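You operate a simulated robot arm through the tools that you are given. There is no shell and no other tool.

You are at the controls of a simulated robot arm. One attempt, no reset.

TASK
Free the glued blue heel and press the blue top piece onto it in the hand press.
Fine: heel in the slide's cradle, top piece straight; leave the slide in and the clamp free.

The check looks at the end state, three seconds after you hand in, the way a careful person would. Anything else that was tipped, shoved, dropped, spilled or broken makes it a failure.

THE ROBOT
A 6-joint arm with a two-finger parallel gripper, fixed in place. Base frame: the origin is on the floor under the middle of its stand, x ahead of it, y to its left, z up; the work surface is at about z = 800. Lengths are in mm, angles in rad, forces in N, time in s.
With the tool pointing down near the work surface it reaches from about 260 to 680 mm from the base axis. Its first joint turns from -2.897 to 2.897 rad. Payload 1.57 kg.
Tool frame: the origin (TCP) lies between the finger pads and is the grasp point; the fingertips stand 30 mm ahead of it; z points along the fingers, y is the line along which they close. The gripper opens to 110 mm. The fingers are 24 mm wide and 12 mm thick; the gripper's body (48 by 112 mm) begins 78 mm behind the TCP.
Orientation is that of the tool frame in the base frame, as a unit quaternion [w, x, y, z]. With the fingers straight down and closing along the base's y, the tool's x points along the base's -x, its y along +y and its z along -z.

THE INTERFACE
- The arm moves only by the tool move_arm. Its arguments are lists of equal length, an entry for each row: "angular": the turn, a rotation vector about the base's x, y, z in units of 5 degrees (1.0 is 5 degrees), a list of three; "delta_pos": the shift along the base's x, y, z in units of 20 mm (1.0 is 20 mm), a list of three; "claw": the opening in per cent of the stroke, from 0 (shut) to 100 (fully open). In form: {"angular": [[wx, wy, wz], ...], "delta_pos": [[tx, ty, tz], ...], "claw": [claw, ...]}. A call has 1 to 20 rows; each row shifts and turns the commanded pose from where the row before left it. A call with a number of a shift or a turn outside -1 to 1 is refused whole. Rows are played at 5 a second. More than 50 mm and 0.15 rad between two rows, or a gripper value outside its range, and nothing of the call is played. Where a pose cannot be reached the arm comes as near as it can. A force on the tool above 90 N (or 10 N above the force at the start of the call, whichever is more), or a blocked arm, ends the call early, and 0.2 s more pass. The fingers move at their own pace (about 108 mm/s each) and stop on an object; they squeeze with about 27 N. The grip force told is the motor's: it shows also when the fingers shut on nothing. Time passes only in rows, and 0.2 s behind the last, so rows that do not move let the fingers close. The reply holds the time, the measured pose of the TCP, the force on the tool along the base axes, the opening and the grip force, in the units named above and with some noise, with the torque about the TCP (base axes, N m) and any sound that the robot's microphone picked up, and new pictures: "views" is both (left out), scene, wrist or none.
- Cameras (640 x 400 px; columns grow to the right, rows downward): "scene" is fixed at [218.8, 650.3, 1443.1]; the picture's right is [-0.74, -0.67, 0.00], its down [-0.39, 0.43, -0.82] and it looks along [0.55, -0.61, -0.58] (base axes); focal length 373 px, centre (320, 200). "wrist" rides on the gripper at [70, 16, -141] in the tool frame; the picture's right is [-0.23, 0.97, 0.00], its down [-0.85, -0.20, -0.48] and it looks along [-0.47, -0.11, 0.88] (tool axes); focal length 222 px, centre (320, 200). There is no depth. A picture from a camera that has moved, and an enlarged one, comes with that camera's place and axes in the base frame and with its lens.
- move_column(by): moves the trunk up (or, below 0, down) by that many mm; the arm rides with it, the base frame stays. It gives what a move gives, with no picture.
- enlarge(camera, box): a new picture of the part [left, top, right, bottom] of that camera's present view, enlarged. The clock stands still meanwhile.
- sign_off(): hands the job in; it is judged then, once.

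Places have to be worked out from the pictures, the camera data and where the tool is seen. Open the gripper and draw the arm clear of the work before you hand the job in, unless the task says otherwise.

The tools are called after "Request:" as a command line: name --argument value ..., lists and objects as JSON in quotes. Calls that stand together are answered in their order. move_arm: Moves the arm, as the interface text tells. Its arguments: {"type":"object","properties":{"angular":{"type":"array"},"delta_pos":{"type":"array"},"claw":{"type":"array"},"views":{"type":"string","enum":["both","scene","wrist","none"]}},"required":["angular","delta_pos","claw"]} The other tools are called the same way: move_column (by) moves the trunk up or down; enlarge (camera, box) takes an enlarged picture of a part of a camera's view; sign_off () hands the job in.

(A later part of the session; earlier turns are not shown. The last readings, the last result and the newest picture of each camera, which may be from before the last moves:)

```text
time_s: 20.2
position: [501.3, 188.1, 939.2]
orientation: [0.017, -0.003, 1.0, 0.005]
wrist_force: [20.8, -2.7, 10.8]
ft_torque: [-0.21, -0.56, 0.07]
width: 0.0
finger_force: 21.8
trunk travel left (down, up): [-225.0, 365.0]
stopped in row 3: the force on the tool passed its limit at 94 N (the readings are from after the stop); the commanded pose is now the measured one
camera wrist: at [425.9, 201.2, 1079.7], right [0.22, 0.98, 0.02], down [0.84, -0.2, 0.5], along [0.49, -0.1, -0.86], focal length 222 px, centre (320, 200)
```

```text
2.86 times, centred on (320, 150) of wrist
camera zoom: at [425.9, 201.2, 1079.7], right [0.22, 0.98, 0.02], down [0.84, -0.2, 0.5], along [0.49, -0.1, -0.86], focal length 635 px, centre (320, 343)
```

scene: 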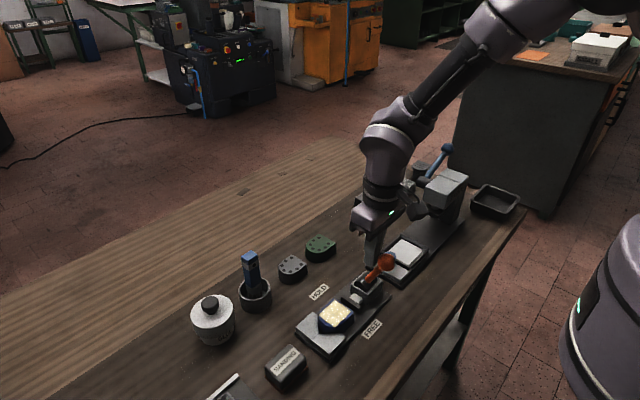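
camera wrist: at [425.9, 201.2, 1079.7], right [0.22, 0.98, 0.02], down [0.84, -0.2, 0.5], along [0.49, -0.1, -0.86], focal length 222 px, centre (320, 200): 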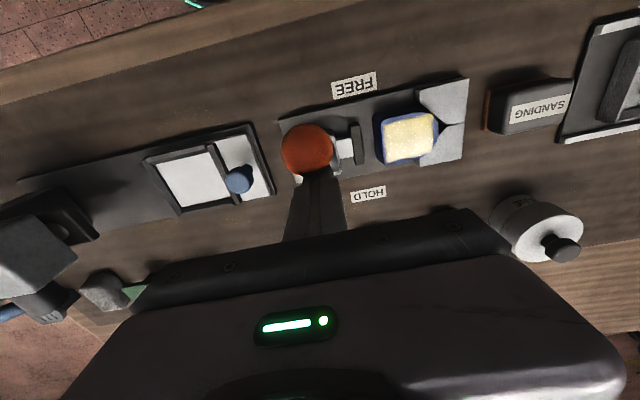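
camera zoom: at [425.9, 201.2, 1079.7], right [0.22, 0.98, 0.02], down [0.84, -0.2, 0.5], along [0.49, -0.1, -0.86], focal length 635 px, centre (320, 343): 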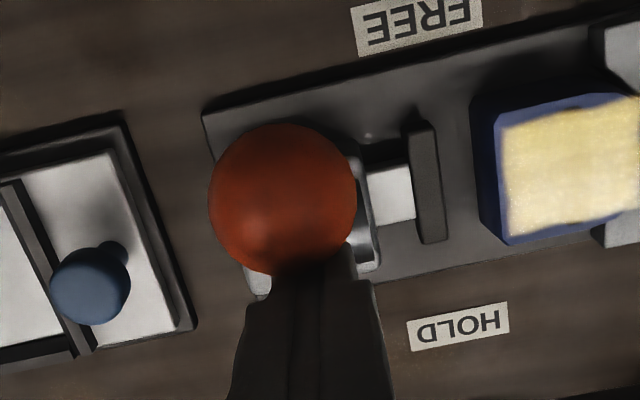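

Hard stop: the lever is fully at FREE (knob centre x≈472). I back off in +x, rise, and undo the slight tool tilt the stop left (~2° about y).

Request:
move_arm --angular '[[0, 0, 0], [0, 0, 0], [-0.115, 0.39, -0.07], [0, 0, 0], [0, 0, 0], [0, 0, 0], [0, 0, 0]]' --delta_pos '[[0.6, 0, 0], [0.6, 0, 0], [0.3, 0, 0], [0, 0, 1], [0, 0, 1], [0, 0, 1], [0, 0, 1]]' --claw '[0, 0, 0, 0, 0, 0, 0]'

Request:
enlarge --camera "scene" --box '[290, 220, 420, 360]'

```text
time_s: 21.8
position: [523.8, 186.3, 1019.6]
orientation: [-0.005, 0.001, 1.0, -0.002]
wrist_force: [0.3, -0.7, -0.5]
ft_torque: [-0.01, 0.02, 0.02]
width: 0.1
finger_force: 20.7
trunk travel left (down, up): [-225.0, 365.0]
camera wrist: at [456.3, 202.8, 1162.7], right [0.23, 0.97, 0.0], down [0.86, -0.2, 0.47], along [0.46, -0.11, -0.88], focal length 222 px, centre (320, 200)
```

scene: 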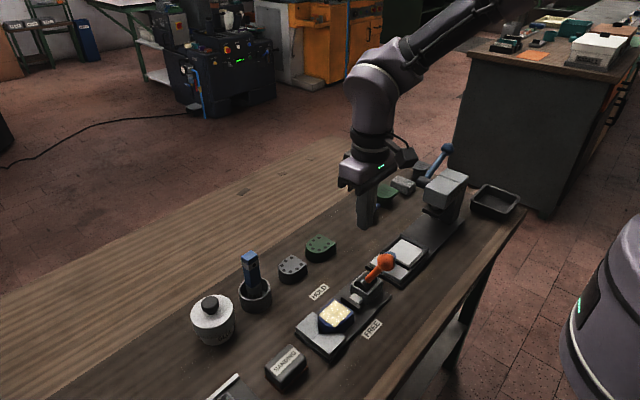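
wrist: 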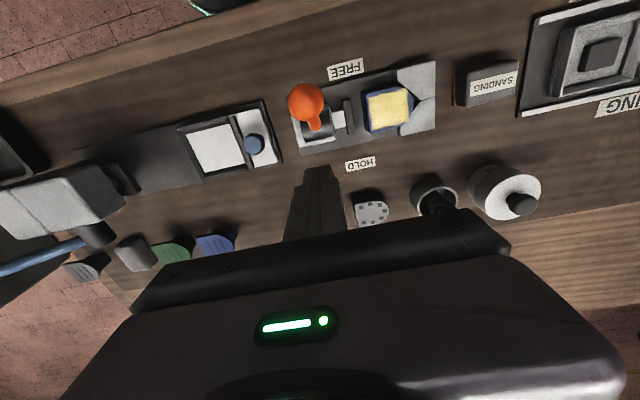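

```text
2.86 times, centred on (355, 290) of scene
camera zoom: at [218.8, 650.3, 1443.1], right [-0.74, -0.67, 0.0], down [-0.39, 0.43, -0.82], along [0.55, -0.61, -0.58], focal length 1065 px, centre (220, -57)
```

zoom: 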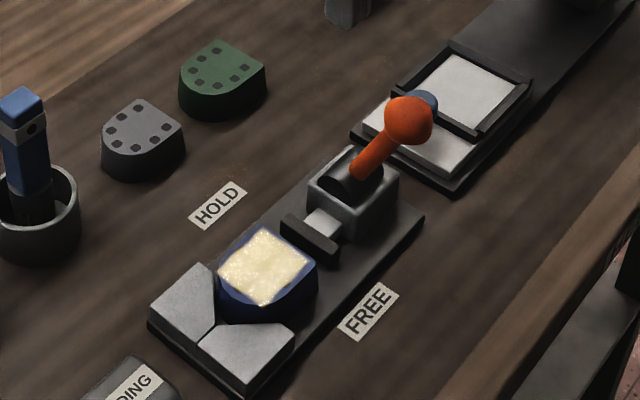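

The lever rests at FREE and the jaw is clear of the heel. Now I turn the tool −90° about z (so fingers close along x on the heel's straight sides) while moving above the heel, and open the gripper.

Request:
move_arm --angular '[[0.046, -0.115, 0.02], [0, 0, -1], [0, 0, -1], [0, 0, -1], [0, 0, -1], [0, 0, -1], [0, 0, -1], [0, 0, -1], [0, 0, -1], [0, 0, -1], [0, 0, -1], [0, 0, -1], [0, 0, -1], [0, 0, -1], [0, 0, -1], [0, 0, -1], [0, 0, -1], [0, 0, -1], [0, 0, -1], [0, 0, 0]]' --delta_pos '[[0, 0, 0], [-0.033, 0.272, 0], [-0.033, 0.272, 0], [-0.033, 0.272, 0], [-0.033, 0.272, 0], [-0.033, 0.272, 0], [-0.033, 0.272, 0], [-0.033, 0.272, 0], [-0.033, 0.272, 0], [-0.033, 0.272, 0], [-0.033, 0.272, 0], [-0.033, 0.272, 0], [-0.033, 0.272, 0], [-0.033, 0.272, 0], [-0.033, 0.272, 0], [-0.033, 0.272, 0], [-0.033, 0.272, 0], [-0.033, 0.272, 0], [-0.033, 0.272, 0], [0, 0, 0]]' --claw '[0, 0, 0, 0, 0, 0, 0, 0, 0, 0, 0, 20, 40, 60, 80, 100, 100, 100, 100, 100]'

Request:
enlarge --camera "wrist" --box '[220, 80, 420, 220]'

```text
time_s: 26.0
position: [514.7, 284.1, 1020.0]
orientation: [0.001, 0.707, 0.707, -0.001]
wrist_force: [-0.4, 0.9, 0.5]
ft_torque: [-0.01, 0.01, 0.05]
width: 110.1
finger_force: 0.1
trunk travel left (down, up): [-225.0, 365.0]
camera wrist: at [529.8, 353.5, 1160.2], right [0.97, -0.23, 0.0], down [-0.2, -0.85, 0.48], along [-0.11, -0.47, -0.88], focal length 222 px, centre (320, 200)
```

scene: 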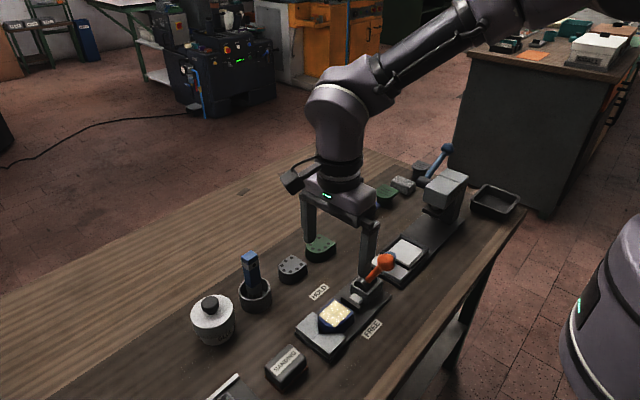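
wrist: 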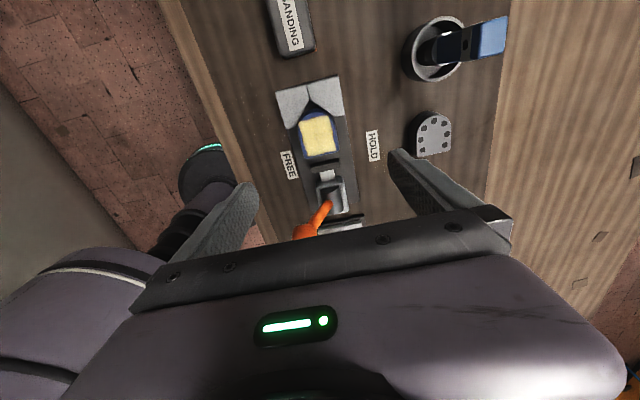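

```text
2.86 times, centred on (320, 150) of wrist
camera zoom: at [529.8, 353.5, 1160.2], right [0.97, -0.23, 0.0], down [-0.2, -0.85, 0.48], along [-0.11, -0.47, -0.88], focal length 635 px, centre (320, 343)
```

zoom: 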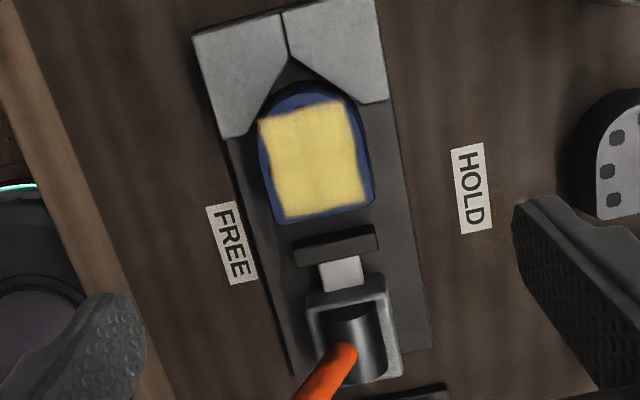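

The heel top reads about x 485–537, y 256–320, top z≈839, with V-blocks starting at y≈303. I'll lower to z≈900 at (511,279) and re-check before gripping.

Request:
move_arm --angular '[[0, 0, 0], [0, 0, 0], [0, 0, 0], [0, 0, 0], [0, 0, 0], [0, 0, 0], [0, 0, 0]]' --delta_pos '[[-0.03, -0.045, -1], [-0.03, -0.045, -1], [-0.03, -0.045, -1], [-0.03, -0.045, -1], [-0.03, -0.045, -1], [-0.03, -0.03, -0.9], [0, 0, 0]]' --claw '[100, 100, 100, 100, 100, 100, 100]'

Request:
enlarge --camera "wrist" --box '[220, 80, 420, 220]'

Request:
enlarge --camera "scene" --box '[290, 240, 400, 360]'

```text
time_s: 27.6
position: [510.3, 279.1, 900.2]
orientation: [0.001, 0.707, 0.707, 0.0]
wrist_force: [0.7, 0.4, 0.1]
ft_torque: [-0.02, 0.01, 0.01]
width: 110.3
finger_force: 0.0
trunk travel left (down, up): [-225.0, 365.0]
camera wrist: at [525.8, 348.3, 1042.1], right [0.97, -0.23, 0.0], down [-0.2, -0.85, 0.48], along [-0.11, -0.47, -0.88], focal length 222 px, centre (320, 200)
```

scene: 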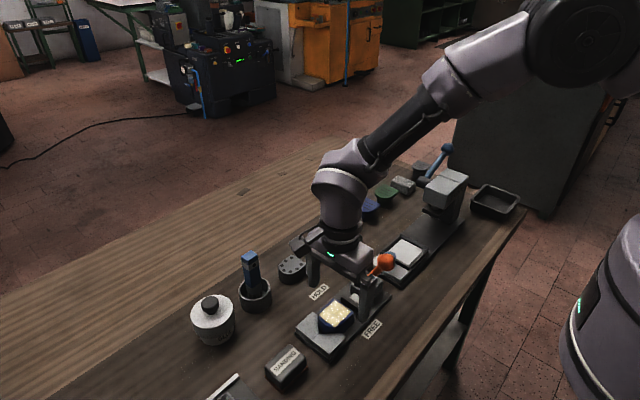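
wrist: 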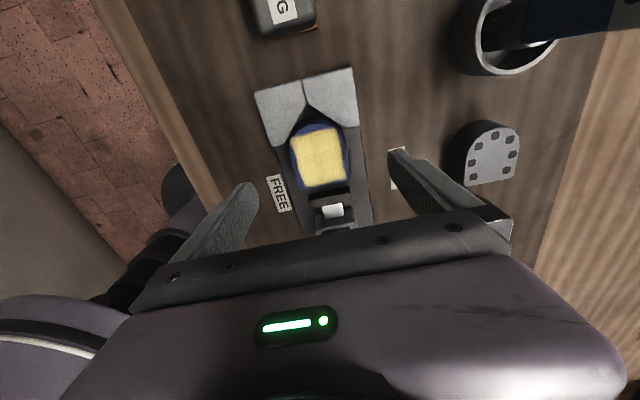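

```text
2.86 times, centred on (320, 150) of wrist
camera zoom: at [525.8, 348.3, 1042.1], right [0.97, -0.23, 0.0], down [-0.2, -0.85, 0.48], along [-0.11, -0.47, -0.88], focal length 635 px, centre (320, 343)
```

zoom: 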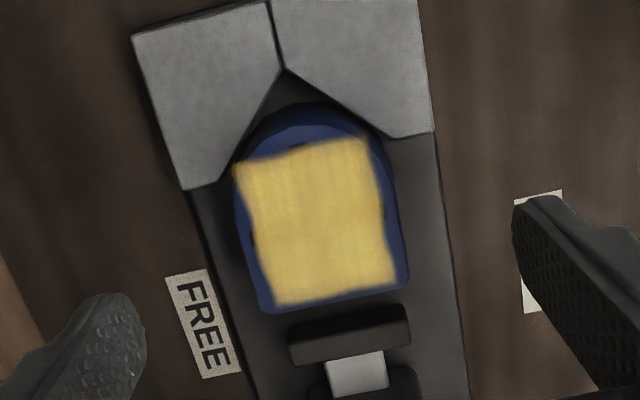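

```text
3.33 times, centred on (345, 300) of scene
camera zoom: at [218.8, 650.3, 1443.1], right [-0.74, -0.67, 0.0], down [-0.39, 0.43, -0.82], along [0.55, -0.61, -0.58], focal length 1242 px, centre (237, -133)
```

zoom: 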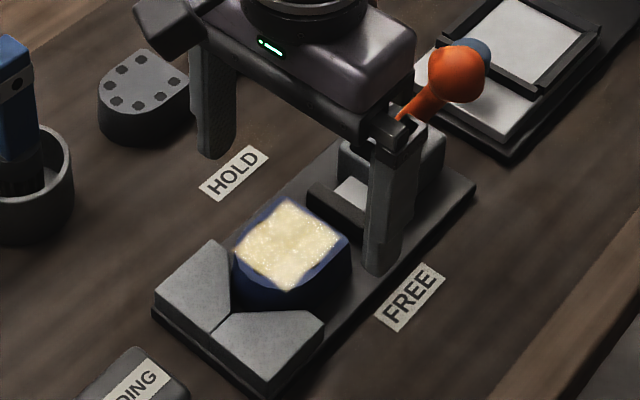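

Heel straight sides span x 483–535.5 and y 257–~289, top z≈839; V-blocks start at y≈303. I lower to z≈846 at (509.5,277), with fingertips ~816 just above the clamp base, and close.

Request:
move_arm --angular '[[0, 0, 0], [0, 0, 0], [0, 0, 0], [0, 0, 0], [0, 0, 0], [0, 0, 0], [0, 0, 0], [0, 0, 0], [0, 0, 0]]' --delta_pos '[[-0.04, -0.1, -0.7], [0, 0, -0.7], [0, 0, -0.7], [0, 0, -0.6], [0, 0, 0], [0, 0, 0], [0, 0, 0], [0, 0, 0], [0, 0, 0]]' --claw '[100, 100, 100, 100, 70, 60, 45, 30, 30]'

Request:
enlarge --camera "wrist" --box '[220, 80, 420, 220]'

Request:
enlarge --camera "scene" --box '[290, 240, 400, 360]'

```text
time_s: 29.6
position: [509.5, 277.0, 844.4]
orientation: [0.001, 0.708, 0.707, 0.0]
wrist_force: [3.0, -1.1, -1.6]
ft_torque: [-0.01, -0.09, -0.06]
width: 55.9
finger_force: 27.3
trunk travel left (down, up): [-225.0, 365.0]
camera wrist: at [525.4, 346.4, 987.2], right [0.97, -0.23, 0.0], down [-0.2, -0.85, 0.48], along [-0.11, -0.47, -0.88], focal length 222 px, centre (320, 200)
```

scene: 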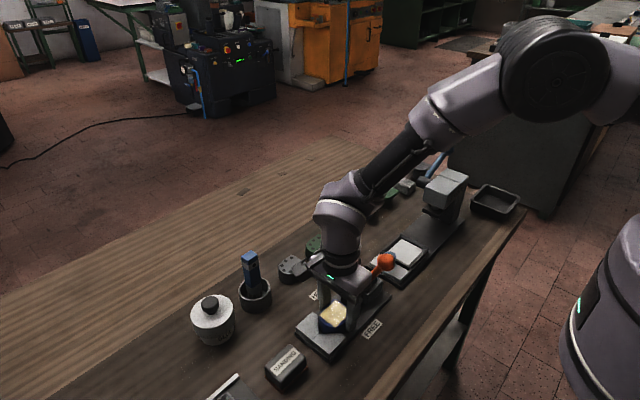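
wrist: 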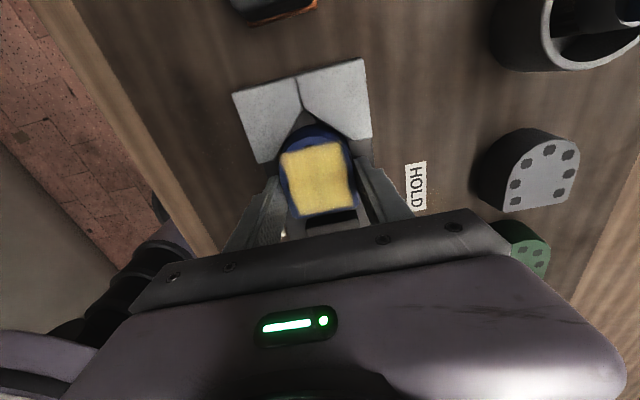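

```text
2.86 times, centred on (320, 150) of wrist
camera zoom: at [525.4, 346.4, 987.2], right [0.97, -0.23, 0.0], down [-0.2, -0.85, 0.48], along [-0.11, -0.47, -0.88], focal length 635 px, centre (320, 343)
```

zoom: 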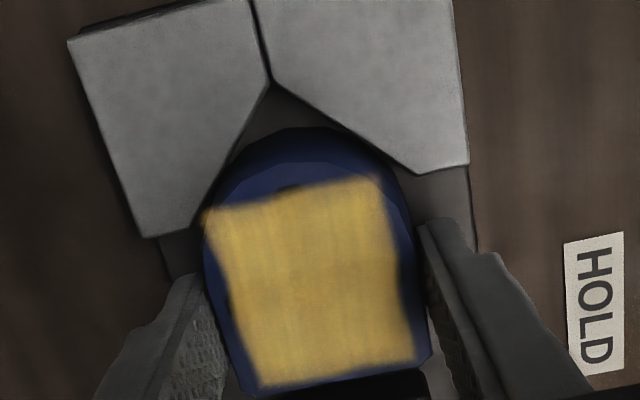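

```text
3.33 times, centred on (345, 300) of scene
camera zoom: at [218.8, 650.3, 1443.1], right [-0.74, -0.67, 0.0], down [-0.39, 0.43, -0.82], along [0.55, -0.61, -0.58], focal length 1242 px, centre (237, -133)
```

zoom: 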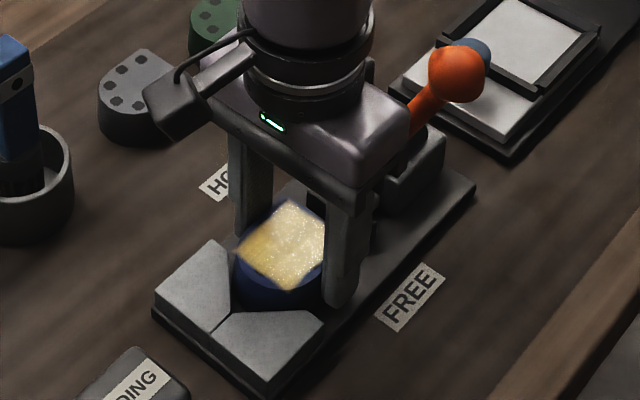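

Gripped at 55.9 mm (heel flares toward its base) with 27 N. I lift it straight up slowly and check it comes with the fingers.

Request:
move_arm --angular '[[0, 0, 0], [0, 0, 0], [0, 0, 0], [0, 0, 0], [0, 0, 0], [0, 0, 0]]' --delta_pos '[[0, 0, 0], [0, 0, 0.25], [0, 0, 0.5], [0, 0, 0.75], [0, 0, 1], [0, 0, 0.5]]' --claw '[20, 20, 20, 20, 20, 20]'

Request:
enlarge --camera "wrist" --box '[220, 80, 420, 220]'

Request:
enlarge --camera "scene" --box '[290, 220, 400, 340]'

```text
time_s: 31.0
position: [510.3, 277.4, 907.9]
orientation: [0.0, 0.707, 0.707, 0.0]
wrist_force: [1.3, 0.0, -1.5]
ft_torque: [0.01, 0.03, 0.0]
width: 55.5
finger_force: 27.0
trunk travel left (down, up): [-225.0, 365.0]
camera wrist: at [526.5, 346.9, 1049.0], right [0.97, -0.23, 0.0], down [-0.2, -0.85, 0.48], along [-0.11, -0.47, -0.88], focal length 222 px, centre (320, 200)
```

scene: 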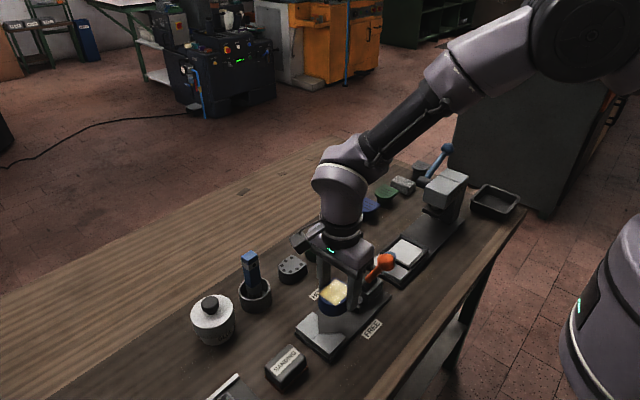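
wrist: 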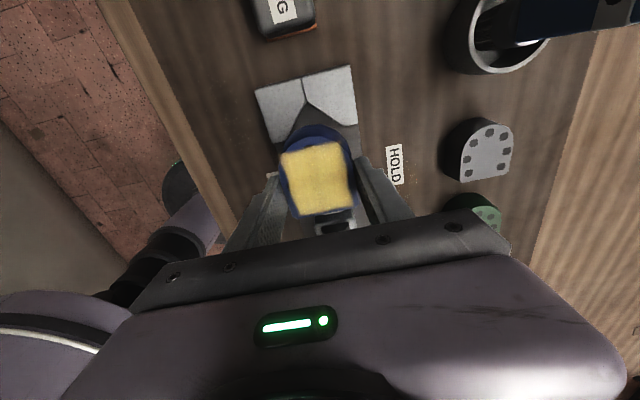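

```text
2.86 times, centred on (320, 150) of wrist
camera zoom: at [526.5, 346.9, 1049.0], right [0.97, -0.23, 0.0], down [-0.2, -0.85, 0.48], along [-0.11, -0.47, -0.88], focal length 635 px, centre (320, 343)
```

zoom: 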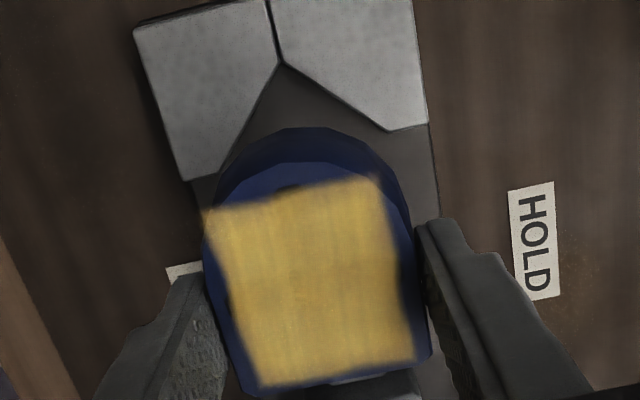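

```text
3.33 times, centred on (345, 280) of scene
camera zoom: at [218.8, 650.3, 1443.1], right [-0.74, -0.67, 0.0], down [-0.39, 0.43, -0.82], along [0.55, -0.61, -0.58], focal length 1242 px, centre (237, -67)
```

zoom: 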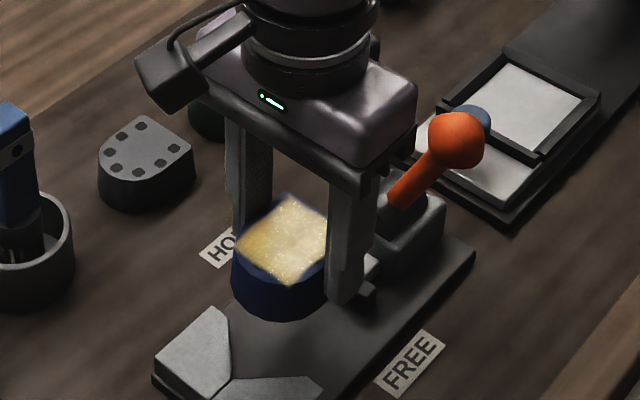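

The heel is lifted cleanly. I raise it to ~1008 to clear the orange knob, then carry it to above the cradle (TCP ≈ 511, 15, since the heel's middle is ~9.5 mm to +y of the TCP).

Request:
move_arm --angular '[[0, 0, 0], [0, 0, 0], [0, 0, 0], [0, 0, 0], [0, 0, 0], [0, 0, 0], [0, 0, 0], [0, 0, 0], [0, 0, 0], [0, 0, 0], [0, 0, 0], [0, 0, 0], [0, 0, 0], [0, 0, 0], [0, 0, 0], [0, 0, 0], [0, 0, 0], [0, 0, 0], [0, 0, 0], [0, 0, 0]]' --delta_pos '[[0, 0, 1], [0, 0, 1], [0, 0, 1], [0, 0, 1], [0, 0, 1], [0, -0.936, 0], [0, -0.936, 0], [0, -0.936, 0], [0, -0.936, 0], [0, -0.936, 0], [0, -0.936, 0], [0, -0.936, 0], [0, -0.936, 0], [0, -0.936, 0], [0, -0.936, 0], [0, -0.936, 0], [0, -0.936, 0], [0, -0.936, 0], [0, -0.936, 0], [0, 0, 0]]' --claw '[20, 20, 20, 20, 20, 20, 20, 20, 20, 20, 20, 20, 20, 20, 20, 20, 20, 20, 20, 20]'

Request:
enlarge --camera "wrist" --box '[220, 80, 420, 220]'

Request:
enlarge --camera "scene" --box '[340, 150, 460, 290]'

```text
time_s: 35.2
position: [508.7, 15.4, 1007.0]
orientation: [0.001, 0.707, 0.708, 0.0]
wrist_force: [0.2, -1.0, -1.5]
ft_torque: [-0.04, 0.04, 0.0]
width: 55.6
finger_force: 27.2
trunk travel left (down, up): [-225.0, 365.0]
camera wrist: at [524.9, 85.0, 1149.0], right [0.97, -0.23, 0.0], down [-0.2, -0.85, 0.48], along [-0.11, -0.47, -0.88], focal length 222 px, centre (320, 200)
```

scene: 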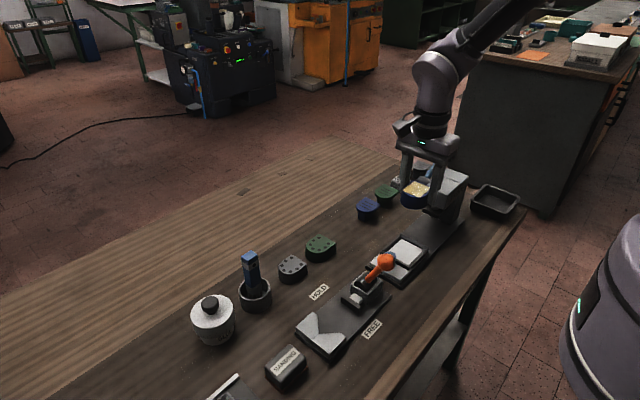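
wrist: 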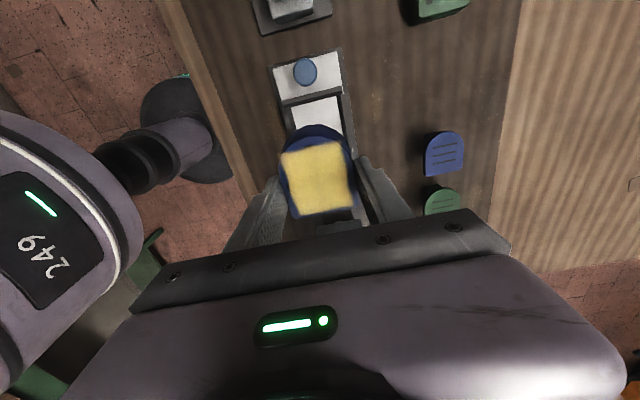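

```text
2.86 times, centred on (320, 150) of wrist
camera zoom: at [524.9, 85.0, 1149.0], right [0.97, -0.23, 0.0], down [-0.2, -0.85, 0.48], along [-0.11, -0.47, -0.88], focal length 635 px, centre (320, 343)
```

zoom: 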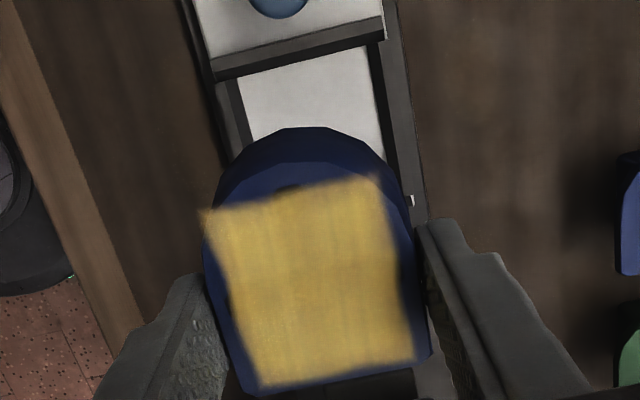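

```text
2.86 times, centred on (400, 220) of scene
camera zoom: at [218.8, 650.3, 1443.1], right [-0.74, -0.67, 0.0], down [-0.39, 0.43, -0.82], along [0.55, -0.61, -0.58], focal length 1065 px, centre (91, 143)
```

zoom: 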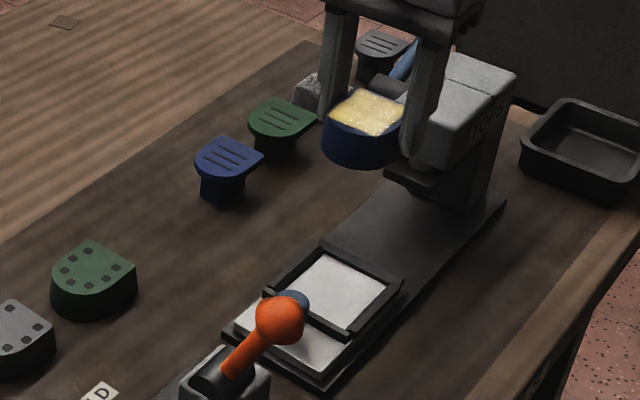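

Heel hangs straight, its base ~56×60 mm; the cradle inner area reads x≈479–541, y≈−12…60 (centre ≈510,24.5). I lower to TCP z≈875 at (510,14.5) and check alignment against the rails.

Request:
move_arm --angular '[[0, 0, 0], [0, 0, 0], [0, 0, 0], [0, 0, 0], [0, 0, 0], [0, 0, 0], [0, 0, 0], [0, 0, 0]]' --delta_pos '[[0.06, -0.04, -0.95], [0, 0, -0.95], [0, 0, -0.95], [0, 0, -0.95], [0, 0, -0.95], [0, 0, -0.95], [0, 0, -0.9], [0, 0, 0]]' --claw '[20, 20, 20, 20, 20, 20, 20, 20]'

Request:
enlarge --camera "wrist" --box '[220, 80, 420, 220]'

Request:
enlarge --camera "scene" --box '[360, 200, 450, 290]'

```text
time_s: 37.0
position: [510.4, 14.0, 874.6]
orientation: [0.001, 0.707, 0.707, 0.0]
wrist_force: [-0.1, 0.2, -1.5]
ft_torque: [-0.06, -0.01, 0.01]
width: 55.3
finger_force: 26.7
trunk travel left (down, up): [-225.0, 365.0]
camera wrist: at [526.6, 83.7, 1017.0], right [0.97, -0.23, 0.0], down [-0.2, -0.85, 0.48], along [-0.11, -0.47, -0.88], focal length 222 px, centre (320, 200)
```

scene: 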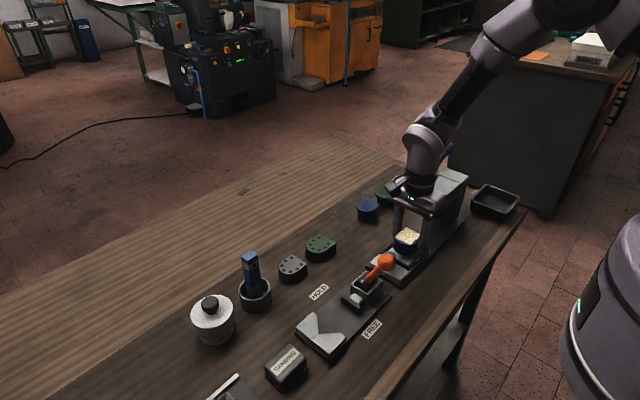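
wrist: 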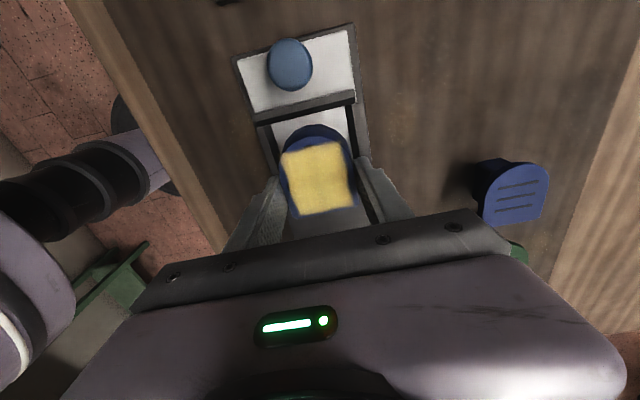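

```text
2.86 times, centred on (320, 150) of wrist
camera zoom: at [526.6, 83.7, 1017.0], right [0.97, -0.23, 0.0], down [-0.2, -0.85, 0.48], along [-0.11, -0.47, -0.88], focal length 635 px, centre (320, 343)
```

zoom: 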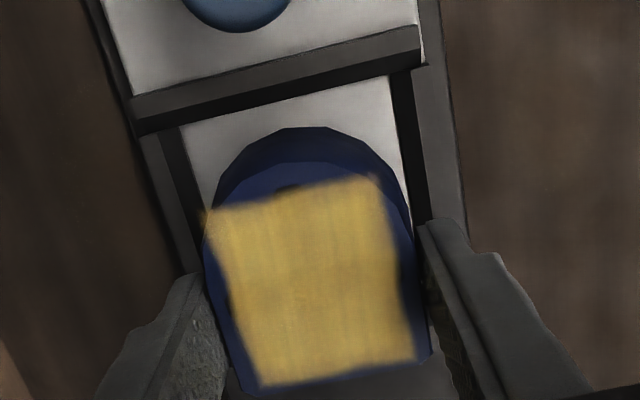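

```text
4.44 times, centred on (405, 245) of scene
camera zoom: at [218.8, 650.3, 1443.1], right [-0.74, -0.67, 0.0], down [-0.39, 0.43, -0.82], along [0.55, -0.61, -0.58], focal length 1656 px, centre (-58, 0)
```

zoom: 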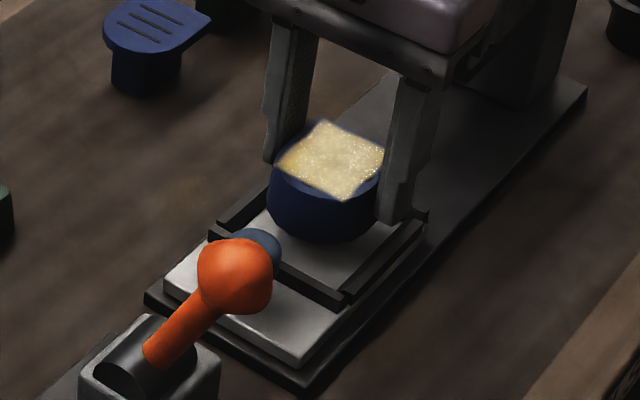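

The rails look ~10–12 mm high, and my fingertips sit only ~5 mm above the heel's base, so the fingers would hit the rails before the heel seats. I'll take the heel back to its flat spot on the clamp base and regrip it higher.

Request:
move_arm --angular '[[0, 0, 0], [0, 0, 0], [0, 0, 0], [0, 0, 0], [0, 0, 0], [0, 0, 0], [0, 0, 0], [0, 0, 0], [0, 0, 0], [0, 0, 0], [0, 0, 0], [0, 0, 0], [0, 0, 0], [0, 0, 0], [0, 0, 0], [0, 0, 0], [0, 0, 0], [0, 0, 0], [0, 0, 0], [0, 0, 0]]' --delta_pos '[[0, 0, 0.95], [0, 0, 0.95], [0, 0, 0.95], [0, 0, 0.95], [0, 0, 0.95], [0, 0, 0.95], [0, 0, 0.95], [0, 1, 0], [0, 1, 0], [0, 1, 0], [0, 1, 0], [0, 1, 0], [0, 1, 0], [0, 1, 0], [0, 1, 0], [0, 1, 0], [0, 1, 0], [0, 1, 0], [0, 1, 0], [0, 1, 0]]' --claw '[20, 20, 20, 20, 20, 20, 20, 20, 20, 20, 20, 20, 20, 20, 20, 20, 20, 20, 20, 20]' --views "none"

```text
time_s: 41.2
position: [510.8, 275.6, 1008.1]
orientation: [0.001, 0.706, 0.708, 0.0]
wrist_force: [-0.3, -0.4, -0.8]
ft_torque: [-0.06, 0.01, -0.02]
width: 55.8
finger_force: 27.4
trunk travel left (down, up): [-225.0, 365.0]
```

I lower the heel to just above the clamp base (contact expected at z≈844.5), then step down slowly.

Request:
move_arm --angular '[[0, 0, 0], [0, 0, 0], [0, 0, 0], [0, 0, 0], [0, 0, 0], [0, 0, 0], [0, 0, 0], [0, 0, 0], [0, 0, 0], [0, 0, 0], [0, 0, 0]]' --delta_pos '[[-0.03, 0, -0.98], [0, 0, -0.98], [0, 0, -0.98], [0, 0, -0.98], [0, 0, -0.98], [0, 0, -0.98], [0, 0, -0.98], [0, 0, -0.7], [0, 0, -0.3], [0, 0, -0.2], [0, 0, 0]]' --claw '[20, 20, 20, 20, 20, 20, 20, 20, 20, 20, 20]'

Request:
enlarge --camera "scene" --box '[290, 240, 400, 360]'

```text
time_s: 43.6
position: [511.1, 273.7, 846.0]
orientation: [0.001, 0.707, 0.707, 0.0]
wrist_force: [0.2, -0.8, -1.4]
ft_torque: [0.0, 0.0, -0.04]
width: 55.3
finger_force: 26.8
trunk travel left (down, up): [-225.0, 365.0]
camera wrist: at [526.8, 344.5, 988.3], right [0.97, -0.23, 0.0], down [-0.2, -0.85, 0.48], along [-0.11, -0.47, -0.88], focal length 222 px, centre (320, 200)
```

scene: 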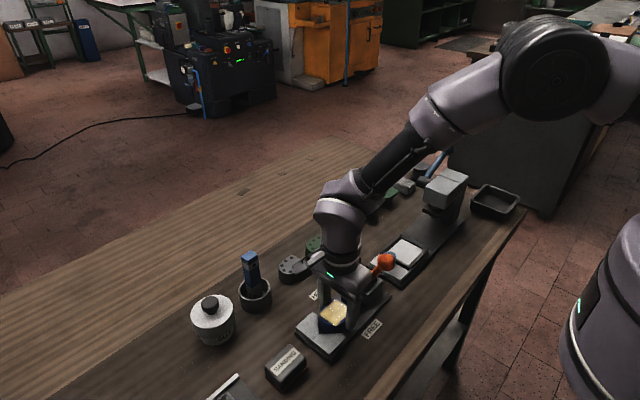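
wrist: 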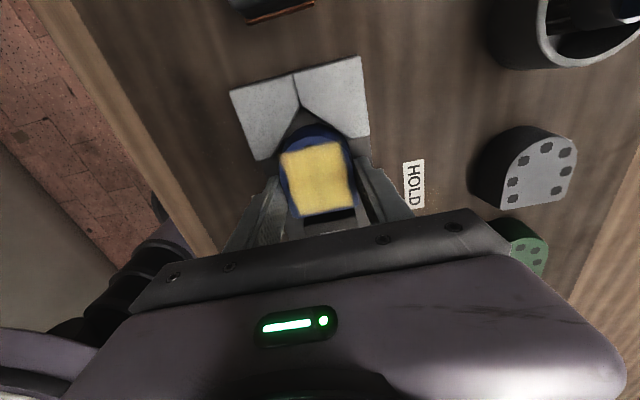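

```text
3.33 times, centred on (345, 300) of scene
camera zoom: at [218.8, 650.3, 1443.1], right [-0.74, -0.67, 0.0], down [-0.39, 0.43, -0.82], along [0.55, -0.61, -0.58], focal length 1242 px, centre (237, -133)
```

zoom: 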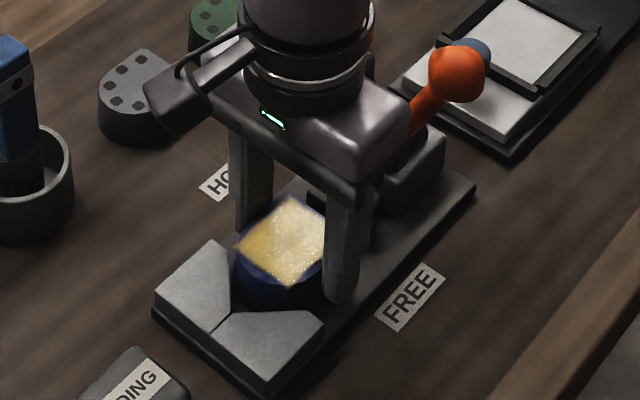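

No contact yet at z=846. I step down 1 mm at a time.

Request:
move_arm --angular '[[0, 0, 0], [0, 0, 0], [0, 0, 0]]' --delta_pos '[[0, 0, -0.05], [0, 0, -0.03], [0, 0, 0]]' --claw '[20, 20, 20]' --views "none"

```text
time_s: 44.4
position: [510.9, 274.9, 845.9]
orientation: [0.001, 0.707, 0.707, 0.001]
wrist_force: [0.6, 2.2, 13.9]
ft_torque: [0.19, 0.22, -0.05]
width: 55.3
finger_force: 27.7
trunk travel left (down, up): [-225.0, 365.0]
```

Contact at 14 N: the heel is on the clamp base. I open, rise 10 mm, and close again for a higher grip.

Request:
move_arm --angular '[[0, 0, 0], [0, 0, 0], [0, 0, 0], [0, 0, 0], [0, 0, 0], [0, 0, 0], [0, 0, 0]]' --delta_pos '[[0, 0, 0], [0, 0, 0], [0, 0, 0.25], [0, 0, 0.25], [0, 0, 0], [0, 0, 0], [0, 0, 0]]' --claw '[65, 65, 65, 65, 40, 20, 20]'

Request:
enlarge --camera "wrist" --box '[220, 80, 420, 220]'

Request:
enlarge --camera "scene" --box '[290, 240, 400, 360]'

```text
time_s: 46.0
position: [510.7, 274.2, 855.3]
orientation: [0.001, 0.707, 0.707, 0.001]
wrist_force: [1.3, -0.5, 0.9]
ft_torque: [0.02, -0.01, -0.01]
width: 54.3
finger_force: 26.5
trunk travel left (down, up): [-225.0, 365.0]
camera wrist: at [526.4, 343.7, 996.8], right [0.97, -0.23, 0.0], down [-0.2, -0.85, 0.48], along [-0.11, -0.47, -0.88], focal length 222 px, centre (320, 200)
```

scene: 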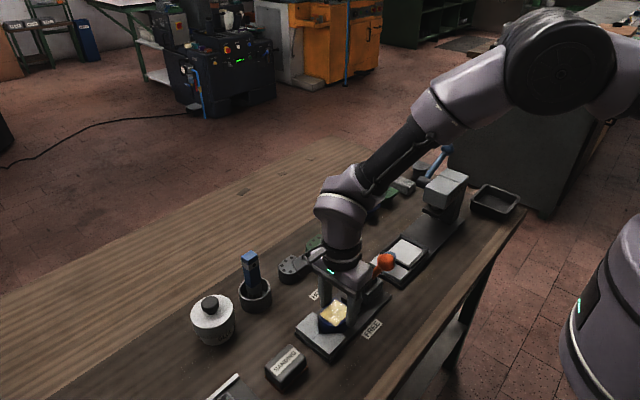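
wrist: 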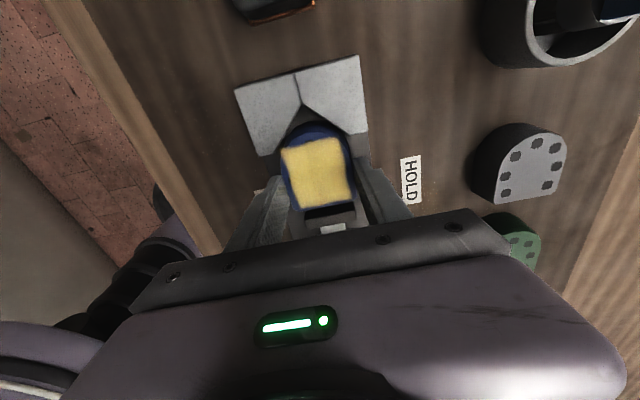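

```text
2.86 times, centred on (320, 150) of wrist
camera zoom: at [526.4, 343.7, 996.8], right [0.97, -0.23, 0.0], down [-0.2, -0.85, 0.48], along [-0.11, -0.47, -0.88], focal length 635 px, centre (320, 343)
```

zoom: 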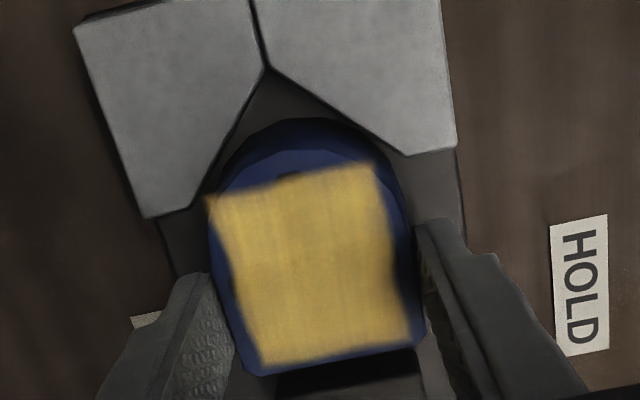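

```text
3.33 times, centred on (345, 300) of scene
camera zoom: at [218.8, 650.3, 1443.1], right [-0.74, -0.67, 0.0], down [-0.39, 0.43, -0.82], along [0.55, -0.61, -0.58], focal length 1242 px, centre (237, -133)
```

zoom: 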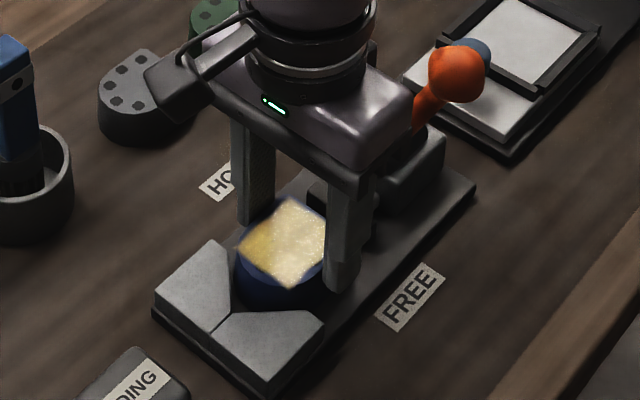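

Higher grip holds (54.3 mm, 26.5 N). Lift to ~1015 and carry back toward the cradle.

Request:
move_arm --angular '[[0, 0, 0], [0, 0, 0], [0, 0, 0], [0, 0, 0], [0, 0, 0], [0, 0, 0], [0, 0, 0], [0, 0, 0], [0, 0, 0], [0, 0, 0], [0, 0, 0], [0, 0, 0], [0, 0, 0], [0, 0, 0], [0, 0, 0], [0, 0, 0], [0, 0, 0], [0, 0, 0], [0, 0, 0], [0, 0, 0]]' --delta_pos '[[0, 0, 0.3], [0, 0, 0.7], [0, 0, 1], [0, 0, 1], [0, 0, 1], [0, 0, 1], [0, 0, 1], [0, 0, 1], [0, 0, 1], [0, -1, 0], [0, -1, 0], [0, -1, 0], [0, -1, 0], [0, -1, 0], [0, -1, 0], [0, -1, 0], [0, -1, 0], [0, -1, 0], [0, -1, 0], [0, -1, 0]]' --claw '[20, 20, 20, 20, 20, 20, 20, 20, 20, 20, 20, 20, 20, 20, 20, 20, 20, 20, 20, 20]'

Request:
enlarge --camera "wrist" --box '[220, 80, 420, 220]'

```text
time_s: 50.2
position: [510.2, 53.5, 1015.4]
orientation: [0.001, 0.707, 0.707, 0.0]
wrist_force: [-0.1, 0.0, -0.7]
ft_torque: [-0.02, 0.02, 0.0]
width: 54.2
finger_force: 27.3
trunk travel left (down, up): [-225.0, 365.0]
camera wrist: at [526.4, 123.4, 1157.4], right [0.97, -0.23, 0.0], down [-0.2, -0.85, 0.48], along [-0.11, -0.47, -0.88], focal length 222 px, centre (320, 200)
```

scene: 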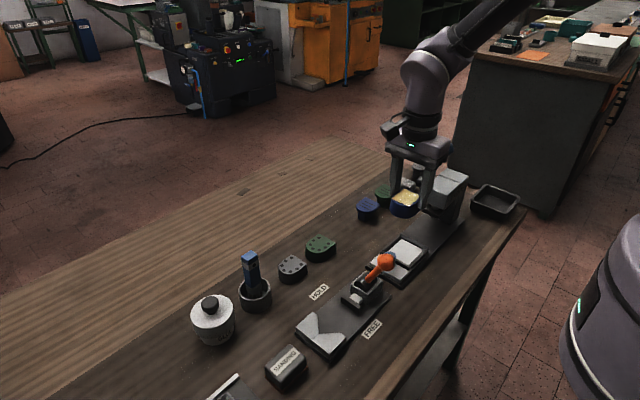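
wrist: 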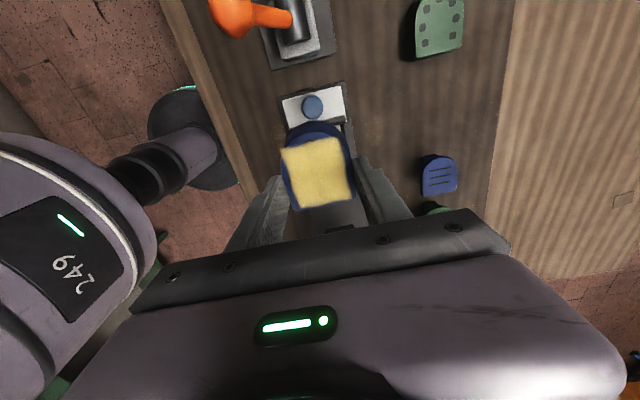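

```text
2.86 times, centred on (320, 150) of wrist
camera zoom: at [526.4, 123.4, 1157.4], right [0.97, -0.23, 0.0], down [-0.2, -0.85, 0.48], along [-0.11, -0.47, -0.88], focal length 635 px, centre (320, 343)
```

zoom: 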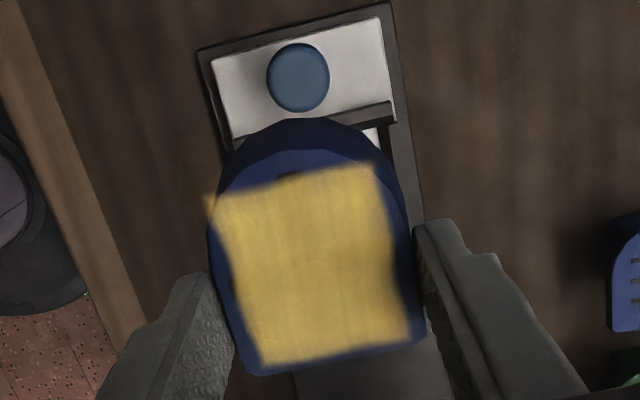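

Continue to (510,14.5) and lower to z≈882, leaving ~15 mm under the heel for an alignment check.

Request:
move_arm --angular '[[0, 0, 0], [0, 0, 0], [0, 0, 0], [0, 0, 0], [0, 0, 0], [0, 0, 0], [0, 0, 0], [0, 0, 0], [0, 0, 0], [0, 0, 0]]' --delta_pos '[[0, -0.975, 0], [0, -0.975, 0], [0, 0, -0.95], [0, 0, -0.95], [0, 0, -0.95], [0, 0, -0.95], [0, 0, -0.95], [0, 0, -0.95], [0, 0, -0.95], [0, 0, 0]]' --claw '[20, 20, 20, 20, 20, 20, 20, 20, 20, 20]'

Request:
enlarge --camera "wrist" --box '[220, 80, 420, 220]'

Request:
enlarge --camera "scene" --box '[360, 200, 450, 290]'

```text
time_s: 52.4
position: [510.2, 14.7, 881.7]
orientation: [0.0, 0.707, 0.707, -0.001]
wrist_force: [0.1, 0.7, -1.1]
ft_torque: [-0.02, 0.0, -0.03]
width: 54.6
finger_force: 27.3
trunk travel left (down, up): [-225.0, 365.0]
camera wrist: at [526.6, 84.4, 1023.2], right [0.97, -0.23, 0.0], down [-0.2, -0.85, 0.48], along [-0.11, -0.47, -0.88], focal length 222 px, centre (320, 200)
```

scene: 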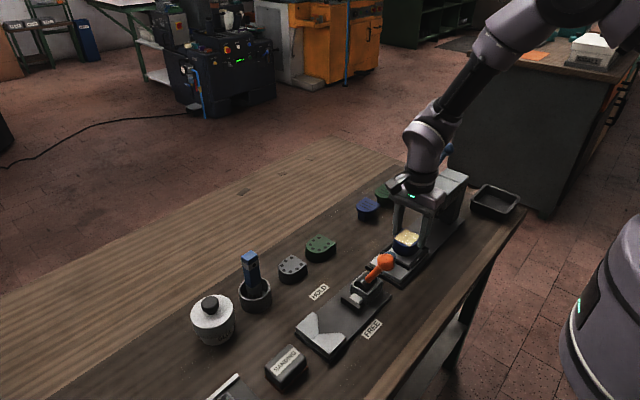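
wrist: 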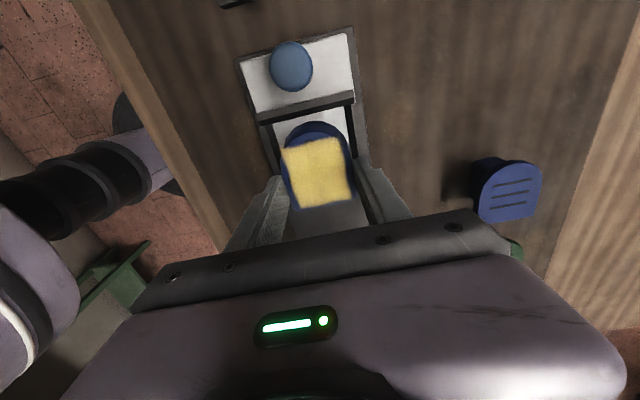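

```text
2.86 times, centred on (320, 150) of wrist
camera zoom: at [526.6, 84.4, 1023.2], right [0.97, -0.23, 0.0], down [-0.2, -0.85, 0.48], along [-0.11, -0.47, -0.88], focal length 635 px, centre (320, 343)
```

zoom: 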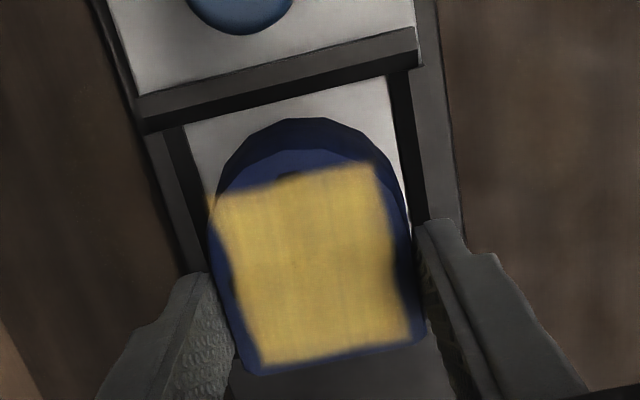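

```text
4.44 times, centred on (405, 245) of scene
camera zoom: at [218.8, 650.3, 1443.1], right [-0.74, -0.67, 0.0], down [-0.39, 0.43, -0.82], along [0.55, -0.61, -0.58], focal length 1656 px, centre (-58, 0)
```

zoom: 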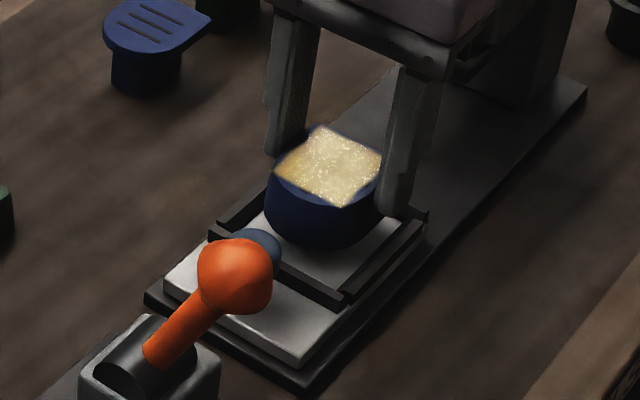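

Heel is centred between the rails (x 478–542) and in y. I lower carefully toward the floor.

Request:
move_arm --angular '[[0, 0, 0], [0, 0, 0], [0, 0, 0], [0, 0, 0]]' --delta_pos '[[0, 0, -0.25], [0, 0, -0.25], [0, 0, -0.15], [0, 0, 0]]' --claw '[20, 20, 20, 20]' --views "none"

```text
time_s: 53.4
position: [509.8, 13.1, 868.2]
orientation: [0.001, 0.707, 0.707, 0.0]
wrist_force: [-0.4, -0.7, -0.5]
ft_torque: [-0.04, -0.05, 0.03]
width: 54.5
finger_force: 26.6
trunk travel left (down, up): [-225.0, 365.0]
```

No contact yet at 868; continue in 1–1.5 mm steps.

Request:
move_arm --angular '[[0, 0, 0], [0, 0, 0], [0, 0, 0]]' --delta_pos '[[0, 0, -0.07], [0, 0, -0.06], [0, 0, 0]]' --claw '[20, 20, 20]' --views "none"

```text
time_s: 54.2
position: [511.4, 14.9, 867.3]
orientation: [0.001, 0.707, 0.707, 0.0]
wrist_force: [0.1, -1.9, 9.6]
ft_torque: [0.07, 0.18, 0.06]
width: 53.9
finger_force: 26.7
trunk travel left (down, up): [-225.0, 365.0]
```

Contact at z≈867 (expected for the floor). I take pictures before releasing.

Request:
enlarge --camera "wrist" --box '[220, 80, 420, 220]'

Request:
enlarge --camera "scene" --box '[370, 210, 440, 280]'

```text
2.86 times, centred on (320, 150) of wrist
camera zoom: at [526.7, 84.4, 1009.0], right [0.97, -0.23, 0.0], down [-0.2, -0.85, 0.48], along [-0.11, -0.47, -0.88], focal length 635 px, centre (320, 343)
```

zoom: 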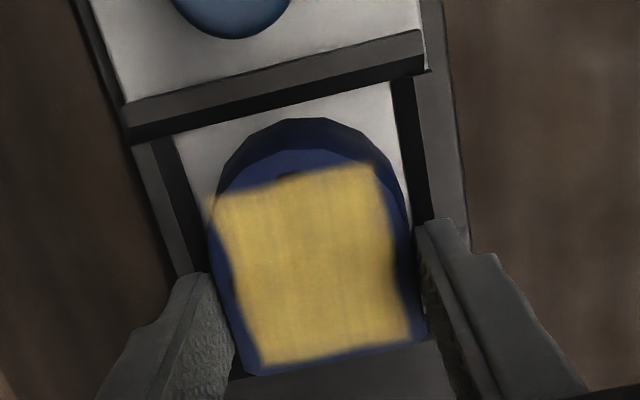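

```text
5.71 times, centred on (405, 245) of scene
camera zoom: at [218.8, 650.3, 1443.1], right [-0.74, -0.67, 0.0], down [-0.39, 0.43, -0.82], along [0.55, -0.61, -0.58], focal length 2130 px, centre (-166, -57)
```

zoom: 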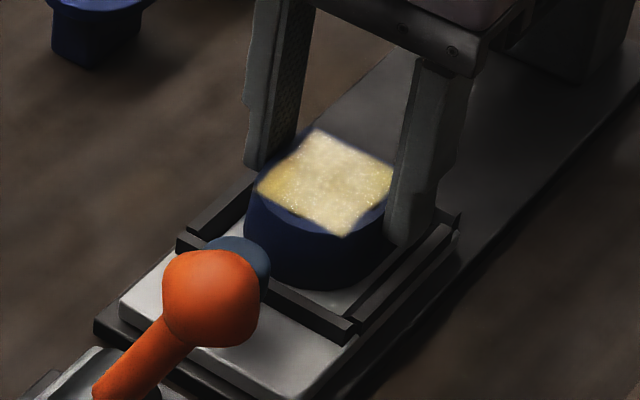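

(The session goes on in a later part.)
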